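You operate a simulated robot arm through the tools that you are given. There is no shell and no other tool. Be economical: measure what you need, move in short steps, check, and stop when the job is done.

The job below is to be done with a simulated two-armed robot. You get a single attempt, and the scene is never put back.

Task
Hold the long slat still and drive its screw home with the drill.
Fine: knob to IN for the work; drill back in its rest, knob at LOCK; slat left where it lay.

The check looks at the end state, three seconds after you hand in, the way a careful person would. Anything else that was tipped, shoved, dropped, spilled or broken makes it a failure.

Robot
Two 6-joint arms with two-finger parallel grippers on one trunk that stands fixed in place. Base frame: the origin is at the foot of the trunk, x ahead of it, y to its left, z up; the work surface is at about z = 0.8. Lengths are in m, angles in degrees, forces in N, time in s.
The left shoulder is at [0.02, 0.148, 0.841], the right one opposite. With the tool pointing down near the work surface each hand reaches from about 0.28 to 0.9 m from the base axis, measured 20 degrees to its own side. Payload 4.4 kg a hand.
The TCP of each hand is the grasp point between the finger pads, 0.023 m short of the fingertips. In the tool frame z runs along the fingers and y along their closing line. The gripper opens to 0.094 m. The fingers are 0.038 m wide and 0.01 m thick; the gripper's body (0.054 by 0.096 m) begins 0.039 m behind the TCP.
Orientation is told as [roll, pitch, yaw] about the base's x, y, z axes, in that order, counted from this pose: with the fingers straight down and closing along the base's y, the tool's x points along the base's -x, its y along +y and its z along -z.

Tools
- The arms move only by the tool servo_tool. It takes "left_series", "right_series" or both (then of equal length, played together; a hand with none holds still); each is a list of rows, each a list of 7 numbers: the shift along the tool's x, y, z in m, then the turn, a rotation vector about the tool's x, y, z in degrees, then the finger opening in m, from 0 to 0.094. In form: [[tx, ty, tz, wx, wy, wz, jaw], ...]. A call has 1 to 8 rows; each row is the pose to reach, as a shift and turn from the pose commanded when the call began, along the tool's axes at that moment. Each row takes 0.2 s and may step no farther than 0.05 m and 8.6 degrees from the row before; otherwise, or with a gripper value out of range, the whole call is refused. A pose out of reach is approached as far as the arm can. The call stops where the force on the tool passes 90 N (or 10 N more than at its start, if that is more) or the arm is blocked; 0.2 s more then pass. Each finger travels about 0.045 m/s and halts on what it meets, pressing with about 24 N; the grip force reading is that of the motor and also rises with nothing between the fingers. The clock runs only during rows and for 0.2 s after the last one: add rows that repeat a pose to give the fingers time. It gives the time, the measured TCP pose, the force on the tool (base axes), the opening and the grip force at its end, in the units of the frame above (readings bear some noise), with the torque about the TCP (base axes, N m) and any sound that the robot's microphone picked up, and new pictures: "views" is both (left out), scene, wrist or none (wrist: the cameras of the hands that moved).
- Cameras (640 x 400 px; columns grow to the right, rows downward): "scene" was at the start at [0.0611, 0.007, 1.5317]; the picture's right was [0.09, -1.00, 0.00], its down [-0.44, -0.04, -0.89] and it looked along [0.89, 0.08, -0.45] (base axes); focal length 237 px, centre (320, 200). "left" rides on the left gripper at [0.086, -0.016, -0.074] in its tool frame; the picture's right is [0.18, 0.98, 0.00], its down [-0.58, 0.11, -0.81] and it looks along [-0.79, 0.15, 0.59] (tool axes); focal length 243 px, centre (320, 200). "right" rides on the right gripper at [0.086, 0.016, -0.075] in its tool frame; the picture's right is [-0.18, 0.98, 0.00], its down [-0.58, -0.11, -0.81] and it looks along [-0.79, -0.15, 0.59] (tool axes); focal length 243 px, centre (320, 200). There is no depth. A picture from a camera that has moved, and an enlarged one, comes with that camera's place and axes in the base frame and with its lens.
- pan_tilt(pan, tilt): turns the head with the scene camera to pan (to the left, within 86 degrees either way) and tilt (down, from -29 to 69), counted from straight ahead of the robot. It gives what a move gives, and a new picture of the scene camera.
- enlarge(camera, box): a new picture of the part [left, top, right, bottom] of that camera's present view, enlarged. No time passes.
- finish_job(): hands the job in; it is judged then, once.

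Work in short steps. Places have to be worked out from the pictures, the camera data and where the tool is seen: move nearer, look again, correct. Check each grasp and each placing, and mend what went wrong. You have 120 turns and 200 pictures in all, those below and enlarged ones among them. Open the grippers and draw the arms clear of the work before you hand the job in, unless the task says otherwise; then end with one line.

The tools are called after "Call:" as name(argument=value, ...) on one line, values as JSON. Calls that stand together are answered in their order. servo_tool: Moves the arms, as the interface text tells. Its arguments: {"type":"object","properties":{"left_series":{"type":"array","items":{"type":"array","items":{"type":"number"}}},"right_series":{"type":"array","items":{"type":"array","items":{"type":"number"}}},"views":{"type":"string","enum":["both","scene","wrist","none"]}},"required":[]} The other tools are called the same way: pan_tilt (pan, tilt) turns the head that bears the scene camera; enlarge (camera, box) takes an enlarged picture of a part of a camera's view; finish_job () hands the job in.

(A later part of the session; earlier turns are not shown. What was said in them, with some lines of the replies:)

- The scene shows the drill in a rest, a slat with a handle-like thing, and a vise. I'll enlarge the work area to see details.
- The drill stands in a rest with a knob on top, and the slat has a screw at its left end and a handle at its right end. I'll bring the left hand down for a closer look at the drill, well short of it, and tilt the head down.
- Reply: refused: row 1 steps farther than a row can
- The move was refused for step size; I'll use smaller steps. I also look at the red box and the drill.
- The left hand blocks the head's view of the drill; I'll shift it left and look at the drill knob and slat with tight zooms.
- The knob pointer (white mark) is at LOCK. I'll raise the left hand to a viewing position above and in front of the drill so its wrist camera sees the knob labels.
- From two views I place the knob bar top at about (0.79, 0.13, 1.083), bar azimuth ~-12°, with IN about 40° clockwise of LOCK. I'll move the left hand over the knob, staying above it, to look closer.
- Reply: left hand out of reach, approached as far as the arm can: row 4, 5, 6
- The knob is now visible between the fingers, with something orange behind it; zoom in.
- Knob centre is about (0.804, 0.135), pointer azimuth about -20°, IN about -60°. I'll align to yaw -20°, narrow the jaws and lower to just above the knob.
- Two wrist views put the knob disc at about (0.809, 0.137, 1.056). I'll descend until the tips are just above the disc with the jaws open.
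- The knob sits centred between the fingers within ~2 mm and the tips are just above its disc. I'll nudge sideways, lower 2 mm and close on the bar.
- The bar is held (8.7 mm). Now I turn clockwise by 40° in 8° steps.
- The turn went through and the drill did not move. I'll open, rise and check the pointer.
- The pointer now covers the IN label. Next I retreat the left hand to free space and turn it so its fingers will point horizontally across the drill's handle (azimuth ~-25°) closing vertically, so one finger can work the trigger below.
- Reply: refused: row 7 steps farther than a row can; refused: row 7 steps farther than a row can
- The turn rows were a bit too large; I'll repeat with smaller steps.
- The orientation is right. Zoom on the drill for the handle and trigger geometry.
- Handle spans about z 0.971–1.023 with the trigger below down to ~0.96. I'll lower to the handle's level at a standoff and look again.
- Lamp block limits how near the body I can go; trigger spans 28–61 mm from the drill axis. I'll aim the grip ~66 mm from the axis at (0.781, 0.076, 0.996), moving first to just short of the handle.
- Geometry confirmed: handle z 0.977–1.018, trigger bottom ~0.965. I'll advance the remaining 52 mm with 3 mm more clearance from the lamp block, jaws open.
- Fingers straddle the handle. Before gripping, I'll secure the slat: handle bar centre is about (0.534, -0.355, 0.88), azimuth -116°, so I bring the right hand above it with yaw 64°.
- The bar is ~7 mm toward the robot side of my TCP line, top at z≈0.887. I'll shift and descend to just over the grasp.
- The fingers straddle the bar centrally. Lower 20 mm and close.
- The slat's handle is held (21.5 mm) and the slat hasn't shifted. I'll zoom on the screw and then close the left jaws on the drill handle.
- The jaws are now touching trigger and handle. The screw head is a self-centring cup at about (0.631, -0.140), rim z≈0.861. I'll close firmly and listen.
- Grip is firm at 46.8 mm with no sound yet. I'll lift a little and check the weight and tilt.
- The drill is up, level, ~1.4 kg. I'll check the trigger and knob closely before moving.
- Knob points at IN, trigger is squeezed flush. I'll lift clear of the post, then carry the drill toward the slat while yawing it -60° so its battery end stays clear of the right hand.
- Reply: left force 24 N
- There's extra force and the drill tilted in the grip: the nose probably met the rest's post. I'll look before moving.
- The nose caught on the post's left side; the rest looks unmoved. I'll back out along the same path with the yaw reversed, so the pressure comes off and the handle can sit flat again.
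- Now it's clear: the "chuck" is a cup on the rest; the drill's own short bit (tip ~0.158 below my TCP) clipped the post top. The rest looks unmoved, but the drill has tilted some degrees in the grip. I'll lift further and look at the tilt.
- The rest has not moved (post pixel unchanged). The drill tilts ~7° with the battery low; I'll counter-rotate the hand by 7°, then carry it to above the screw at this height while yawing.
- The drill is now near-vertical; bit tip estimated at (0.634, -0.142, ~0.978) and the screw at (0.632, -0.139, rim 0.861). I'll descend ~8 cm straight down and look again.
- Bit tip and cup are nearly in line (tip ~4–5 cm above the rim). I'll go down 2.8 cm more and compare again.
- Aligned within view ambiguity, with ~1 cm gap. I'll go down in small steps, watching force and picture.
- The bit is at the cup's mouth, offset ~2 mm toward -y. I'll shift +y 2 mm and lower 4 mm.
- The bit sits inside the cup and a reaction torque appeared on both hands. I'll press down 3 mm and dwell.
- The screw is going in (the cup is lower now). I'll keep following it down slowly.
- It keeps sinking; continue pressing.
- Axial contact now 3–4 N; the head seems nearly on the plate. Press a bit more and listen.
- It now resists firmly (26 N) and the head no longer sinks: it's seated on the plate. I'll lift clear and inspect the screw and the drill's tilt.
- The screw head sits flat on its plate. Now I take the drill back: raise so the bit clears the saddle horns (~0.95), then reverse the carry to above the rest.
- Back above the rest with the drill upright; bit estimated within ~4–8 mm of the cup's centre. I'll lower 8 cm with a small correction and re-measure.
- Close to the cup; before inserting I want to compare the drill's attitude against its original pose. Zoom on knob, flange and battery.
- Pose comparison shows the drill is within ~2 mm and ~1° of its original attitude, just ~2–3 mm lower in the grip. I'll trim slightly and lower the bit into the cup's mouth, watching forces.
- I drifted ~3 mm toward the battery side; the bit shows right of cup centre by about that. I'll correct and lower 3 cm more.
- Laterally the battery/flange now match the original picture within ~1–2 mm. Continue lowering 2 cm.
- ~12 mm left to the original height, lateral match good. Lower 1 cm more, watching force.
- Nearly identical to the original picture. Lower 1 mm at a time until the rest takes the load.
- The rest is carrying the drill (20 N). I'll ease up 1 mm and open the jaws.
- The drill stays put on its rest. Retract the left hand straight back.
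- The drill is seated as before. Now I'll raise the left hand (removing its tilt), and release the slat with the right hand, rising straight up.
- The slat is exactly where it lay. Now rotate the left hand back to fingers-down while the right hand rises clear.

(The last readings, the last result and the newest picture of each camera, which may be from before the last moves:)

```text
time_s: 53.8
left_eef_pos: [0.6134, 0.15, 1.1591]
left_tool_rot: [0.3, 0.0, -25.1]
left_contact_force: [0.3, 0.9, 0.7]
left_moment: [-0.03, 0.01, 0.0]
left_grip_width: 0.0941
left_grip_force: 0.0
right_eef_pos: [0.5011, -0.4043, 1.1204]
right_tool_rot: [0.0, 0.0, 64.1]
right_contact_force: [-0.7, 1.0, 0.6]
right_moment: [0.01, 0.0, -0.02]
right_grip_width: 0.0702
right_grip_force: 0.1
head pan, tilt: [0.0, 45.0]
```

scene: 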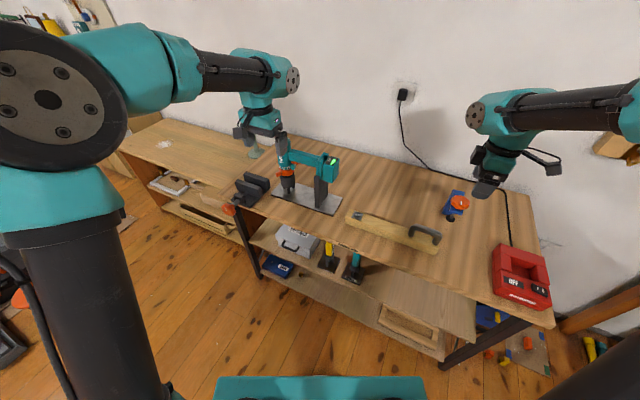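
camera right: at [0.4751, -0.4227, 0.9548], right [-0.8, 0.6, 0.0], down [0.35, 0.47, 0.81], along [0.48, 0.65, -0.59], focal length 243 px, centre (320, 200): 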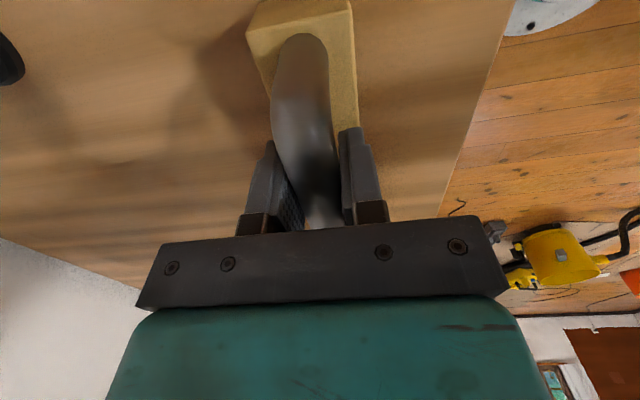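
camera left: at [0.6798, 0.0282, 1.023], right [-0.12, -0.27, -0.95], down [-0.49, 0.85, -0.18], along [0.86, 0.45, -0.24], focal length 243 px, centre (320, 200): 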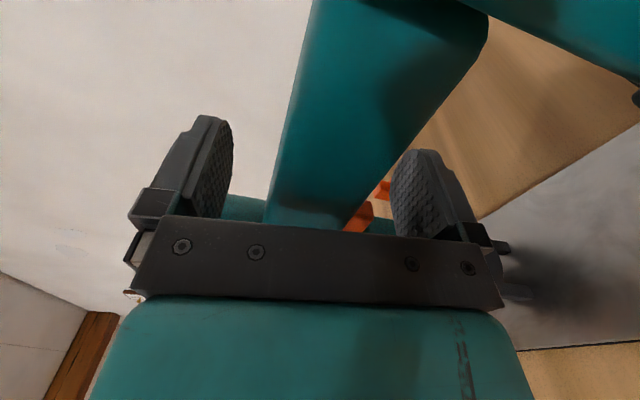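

Move over the knob again with yaw -59° (bar direction), at the height used before.

Call:
servo_tool(left_series=[[-0.037, 0.014, 0, 0, 0, 7, 0.09], [-0.073, 0.028, 0, 0, 0, 14, 0.08], [-0.11, 0.042, 0, 0, 0, 21, 0.07], [-0.146, 0.055, 0, 0, 0, 28, 0.06], [-0.1828, 0.0693, 0.01, 0, 0, 34, 0.06], [-0.1828, 0.0693, 0.023, 0, 0, 34, 0.06]], views="wrist")

Call:
enlarge(camera="left", box=[260, 40, 388, 168])

```text
time_s: 55.2
left_eef_pos: [0.8082, 0.1351, 1.1369]
left_tool_rot: [0.1, 0.0, -59.0]
left_contact_force: [0.3, 0.6, 0.2]
left_moment: [-0.01, -0.05, 0.03]
left_grip_width: 0.0602
left_grip_force: 0.0
left hand out of reach, approached as far as the arm can: row 5
right_eef_pos: [0.5026, -0.4042, 1.1202]
right_tool_rot: [0.0, -0.1, 64.0]
right_contact_force: [-0.3, 0.5, -0.9]
right_moment: [-0.03, -0.01, 0.03]
right_grip_width: 0.0703
right_grip_force: 0.1
head pan, tilt: [0.0, 45.0]
camera left: at [0.7502, 0.2019, 1.2114], right [0.75, 0.66, 0.0], down [0.39, -0.44, 0.81], along [0.54, -0.6, -0.59], focal length 243 px, centre (320, 200)
```

left: 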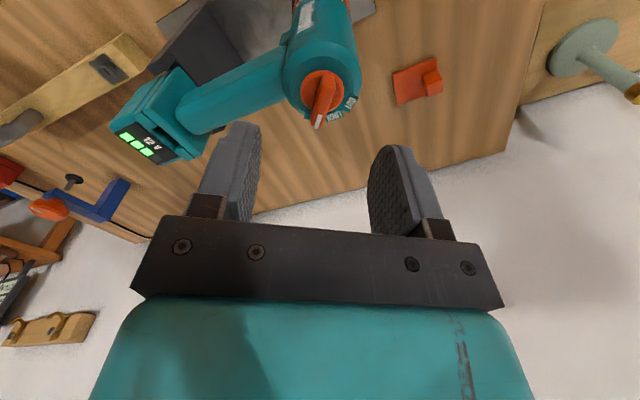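

```text
3.12 times, centred on (324, 104) of left
camera zoom: at [0.7502, 0.2019, 1.2114], right [0.75, 0.66, 0.0], down [0.39, -0.44, 0.81], along [0.54, -0.6, -0.59], focal length 758 px, centre (308, 500)
```

zoom: 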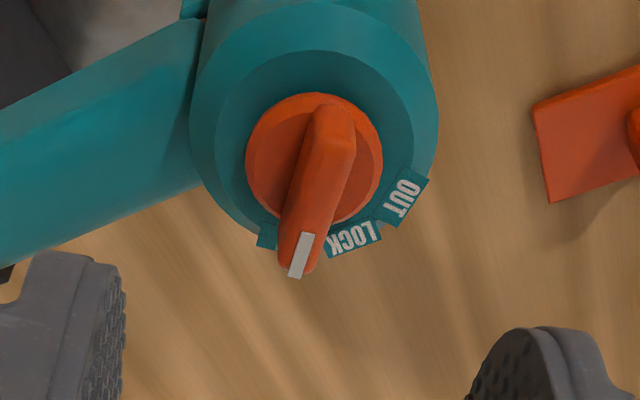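

Drill's knob is ~2 mm off its earlier spot; pointer still at IN. Shift 2 mm, lower to 1.084 and close on the bar.

Call:
servo_tool(left_series=[[0, 0.002, 0.03, 0, 0, 0, 0.06], [0, 0.002, 0.053, 0, 0, 0, 0.06], [0, 0.002, 0.053, 0, 0, 0, 0.03], [0, 0.002, 0.053, 0, 0, 0, 0.005], [0, 0.002, 0.053, 0, 0, 0, 0.005], [0, 0.002, 0.053, 0, 0, 0, 0.005]], views="wrist")

```text
time_s: 56.6
left_eef_pos: [0.8105, 0.1356, 1.0833]
left_tool_rot: [0.1, 0.0, -59.1]
left_contact_force: [-1.9, -4.3, -1.0]
left_moment: [-0.27, 0.0, -0.01]
left_grip_width: 0.0087
left_grip_force: 23.6
right_eef_pos: [0.502, -0.4047, 1.1206]
right_tool_rot: [0.0, 0.0, 63.9]
right_contact_force: [-0.3, 0.4, 0.3]
right_moment: [-0.01, 0.03, -0.01]
right_grip_width: 0.0698
right_grip_force: 0.0
head pan, tilt: [0.0, 45.0]
camera left: at [0.7533, 0.2018, 1.158], right [0.75, 0.66, 0.0], down [0.39, -0.44, 0.81], along [0.54, -0.6, -0.59], focal length 243 px, centre (320, 200)
```

left: 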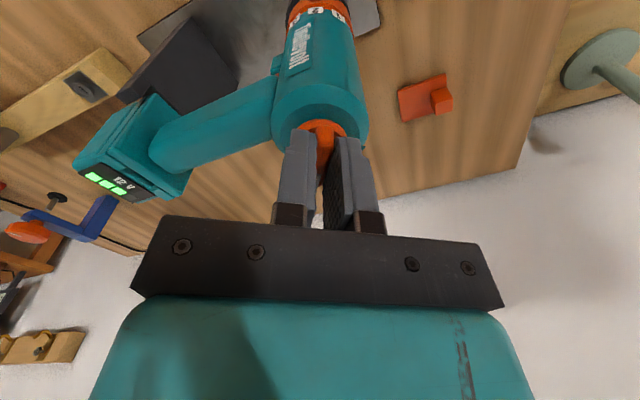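

Bar held again (8.7 mm). Turn back counter-clockwise 39° to LOCK.

Call:
servo_tool(left_series=[[0, -0.001, 0, 0, 0, -8, 0.005], [0, -0.001, 0, 0, 0, -16, 0.005], [0, -0.001, 0, 0, 0, -24, 0.005], [0, -0.001, 0, 0, 0, -32, 0.005], [0, -0.001, 0, 0, 0, -39, 0.005]], views="none")

Call:
servo_tool(left_series=[[0, 0, 0, 0, 0, 0, 0.03], [0, 0, 0, 0, 0, 0, 0.06], [0, 0, -0.025, 0, 0, 0, 0.06], [0, 0, -0.05, 0, 0, 0, 0.06]], views="wrist")

Call:
enlarge(camera="left", box=[260, 50, 388, 178])

```text
time_s: 57.8
left_eef_pos: [0.8101, 0.1345, 1.0841]
left_tool_rot: [0.0, -0.1, -19.9]
left_contact_force: [0.8, -3.5, -0.7]
left_moment: [-0.26, -0.52, -0.02]
left_grip_width: 0.0086
left_grip_force: 23.7
right_eef_pos: [0.5023, -0.4038, 1.1214]
right_tool_rot: [0.0, -0.1, 64.1]
right_contact_force: [-0.2, -0.2, 1.0]
right_moment: [0.0, -0.01, 0.0]
right_grip_width: 0.0703
right_grip_force: 0.0
head pan, tilt: [0.0, 45.0]
```

```text
time_s: 58.8
left_eef_pos: [0.8088, 0.1358, 1.1337]
left_tool_rot: [0.1, -0.1, -20.0]
left_contact_force: [-0.8, -0.1, 1.6]
left_moment: [0.03, 0.02, -0.03]
left_grip_width: 0.06
left_grip_force: 0.1
right_eef_pos: [0.5022, -0.4041, 1.1206]
right_tool_rot: [0.0, 0.0, 64.1]
right_contact_force: [-0.7, 0.4, 0.9]
right_moment: [-0.02, 0.0, 0.0]
right_grip_width: 0.0701
right_grip_force: 0.0
head pan, tilt: [0.0, 45.0]
camera left: at [0.7229, 0.1507, 1.2084], right [0.16, 0.99, 0.0], down [0.58, -0.1, 0.81], along [0.8, -0.13, -0.59], focal length 243 px, centre (320, 200)
```

left: 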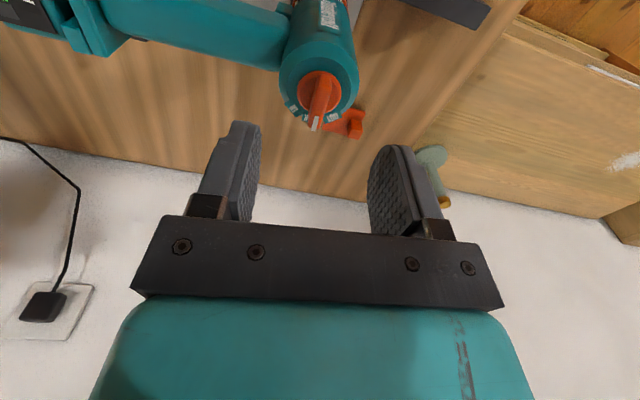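

```text
3.12 times, centred on (324, 114) of left
camera zoom: at [0.7229, 0.1507, 1.2084], right [0.16, 0.99, 0.0], down [0.58, -0.1, 0.81], along [0.8, -0.13, -0.59], focal length 758 px, centre (308, 469)
```

zoom: 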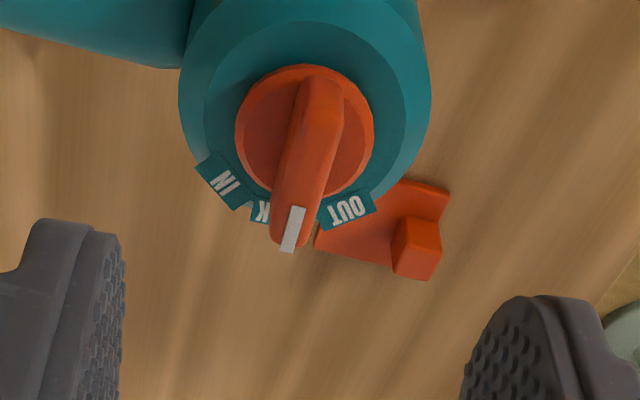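

The pointer is back over LOCK as at the start. Withdraw both arms and inspect the final scene.

Call:
servo_tool(left_series=[[0.04, 0, -0.01, 0, 0, 0, 0.06], [0.085, 0, -0.02, 0, 0, 0, 0.08], [0.13, 0, -0.03, 0, 0, 0, 0.094], [0.175, 0, -0.04, 0, 0, 0, 0.094], [0.22, 0.02, -0.05, 0, 0, 0, 0.094], [0.26, 0.04, -0.06, 0, 0, 0, 0.094], [0.3, 0.06, -0.07, 0, 0, 0, 0.094], [0.34, 0.08, -0.07, 0, 0, 0, 0.094]], right_series=[[0, 0, -0.03, 0, 0, 0, 0.08], [0, 0, -0.06, 0, 0, 0, 0.094], [0, 0, -0.09, 0, 0, 0, 0.094], [0, 0, -0.12, 0, 0, 0, 0.094], [0, 0, -0.12, 0, 0, 0, 0.094], [0, 0, -0.12, 0, 0, 0, 0.094], [0, 0, -0.12, 0, 0, 0, 0.094], [0, 0, -0.12, 0, 0, 0, 0.094]], views="scene")

Call:
enlarge(camera="scene", box=[260, 130, 356, 190])

Call:
enlarge(camera="scene", box=[220, 120, 380, 220])

Call:
enlarge(camera="scene", box=[260, 125, 300, 150])

Call:
enlarge(camera="scene", box=[342, 204, 374, 224])

```text
refused: row 5 steps farther than a row can; nothing moved
```

```text
6.67 times, centred on (308, 160) of scene
camera zoom: at [0.0508, -0.0008, 1.5035], right [0.0, -1.0, 0.0], down [-0.71, 0.0, -0.71], along [0.71, 0.0, -0.71], focal length 1577 px, centre (400, 467)
```

zoom: 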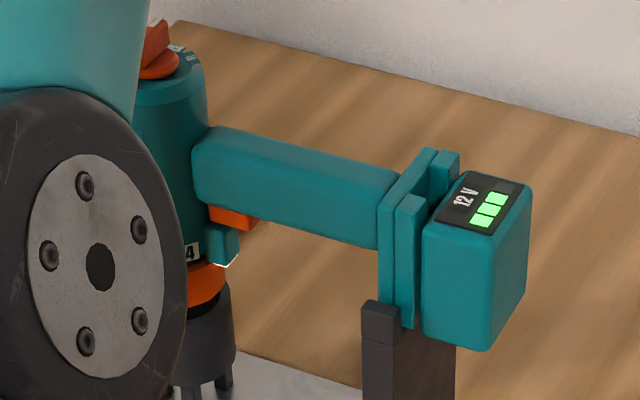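

```text
4.00 times, centred on (300, 170) of scene
camera zoom: at [0.0508, -0.0008, 1.5035], right [0.0, -1.0, 0.0], down [-0.71, 0.0, -0.71], along [0.71, 0.0, -0.71], focal length 946 px, centre (400, 320)
```

zoom: 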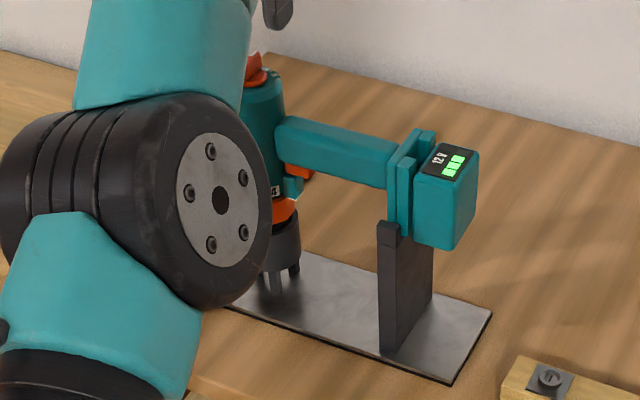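

```text
16.00 times, centred on (280, 138) of scene
camera zoom: at [0.0508, -0.0008, 1.5035], right [0.0, -1.0, 0.0], down [-0.71, 0.0, -0.71], along [0.71, 0.0, -0.71], focal length 3785 px, centre (960, 1200)
```

zoom: 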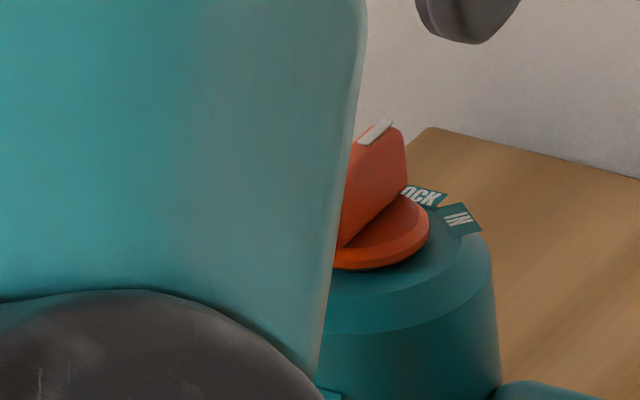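

```text
16.00 times, centred on (358, 214) of scene
camera zoom: at [0.0508, -0.0008, 1.5035], right [0.0, -1.0, 0.0], down [-0.71, 0.0, -0.71], along [0.71, 0.0, -0.71], focal length 3785 px, centre (-288, -24)
```

zoom: 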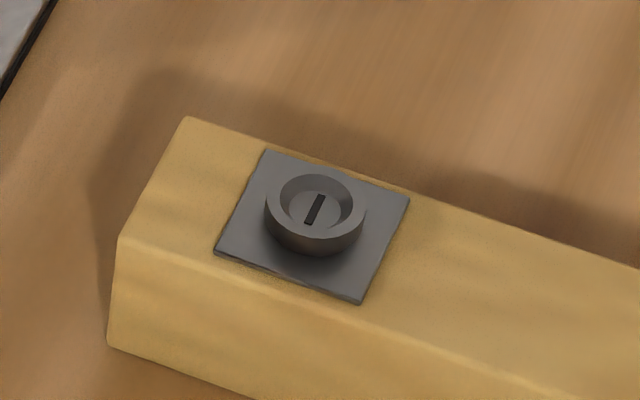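

Knob pixel-identical to its LOCK start, screw seated flat, slat unmoved. Withdraw both arms with smaller steps.

Call:
servo_tool(left_series=[[0.04, 0, -0.01, 0, 0, 0, 0.06], [0.08, 0, -0.02, 0, 0, 0, 0.08], [0.12, 0, -0.03, 0, 0, 0, 0.094], [0.16, 0, -0.04, 0, 0, 0, 0.094], [0.195, 0.02, -0.05, 0, 0, 0, 0.094], [0.23, 0.04, -0.06, 0, 0, 0, 0.094], [0.265, 0.06, -0.07, 0, 0, 0, 0.094], [0.3, 0.08, -0.07, 0, 0, 0, 0.094]], right_series=[[0, 0, -0.03, 0, 0, 0, 0.08], [0, 0, -0.06, 0, 0, 0, 0.094], [0, 0, -0.09, 0, 0, 0, 0.094], [0, 0, -0.12, 0, 0, 0, 0.094], [0, 0, -0.12, 0, 0, 0, 0.094], [0, 0, -0.12, 0, 0, 0, 0.094], [0, 0, -0.12, 0, 0, 0, 0.094], [0, 0, -0.12, 0, 0, 0, 0.094]], views="scene")

Call:
enlarge(camera="scene", box=[220, 120, 380, 220])

```text
time_s: 60.6
left_eef_pos: [0.5564, 0.3139, 1.2014]
left_tool_rot: [0.1, 0.1, -20.2]
left_contact_force: [0.7, -1.0, 0.7]
left_moment: [0.02, 0.05, 0.03]
left_grip_width: 0.0938
left_grip_force: 0.1
right_eef_pos: [0.5014, -0.4052, 1.2389]
right_tool_rot: [0.0, 0.0, 64.0]
right_contact_force: [0.4, 0.4, -0.1]
right_moment: [0.04, 0.07, -0.01]
right_grip_width: 0.094
right_grip_force: 0.0
head pan, tilt: [0.0, 45.0]
```

scene: 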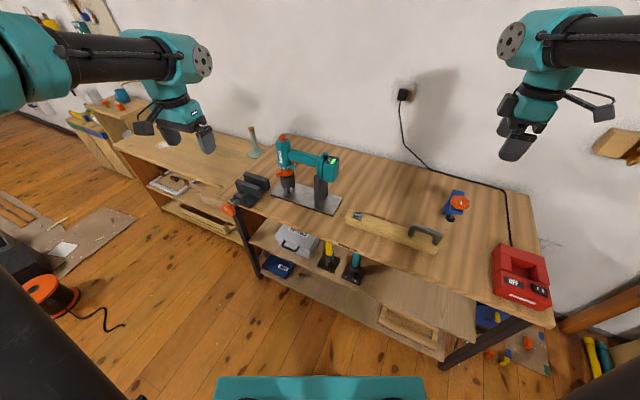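

```text
4.00 times, centred on (300, 170) of scene
camera zoom: at [0.0515, -0.0014, 1.5035], right [0.0, -1.0, 0.0], down [-0.71, 0.0, -0.71], along [0.71, 0.0, -0.71], focal length 946 px, centre (400, 320)
```

zoom: 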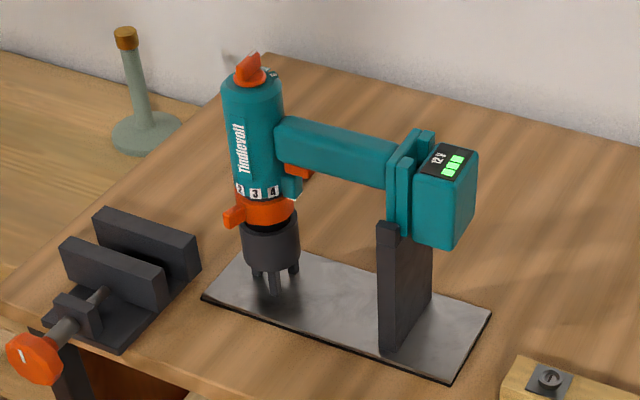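

The drill is in its rest with the knob at LOCK, the screw is seated, the slat is where it lay, and both arms are clear. I'm handing in.

Call:
finish_job()

```text
The job is handed in.
```

I held the slat still and drove its screw until the head sat on its plate. The drill is back in its rest with the knob at LOCK, the slat is where it lay, and both arms are open and clear. On the way over, the drill's bit bumped the rest's post; nothing was shifted.
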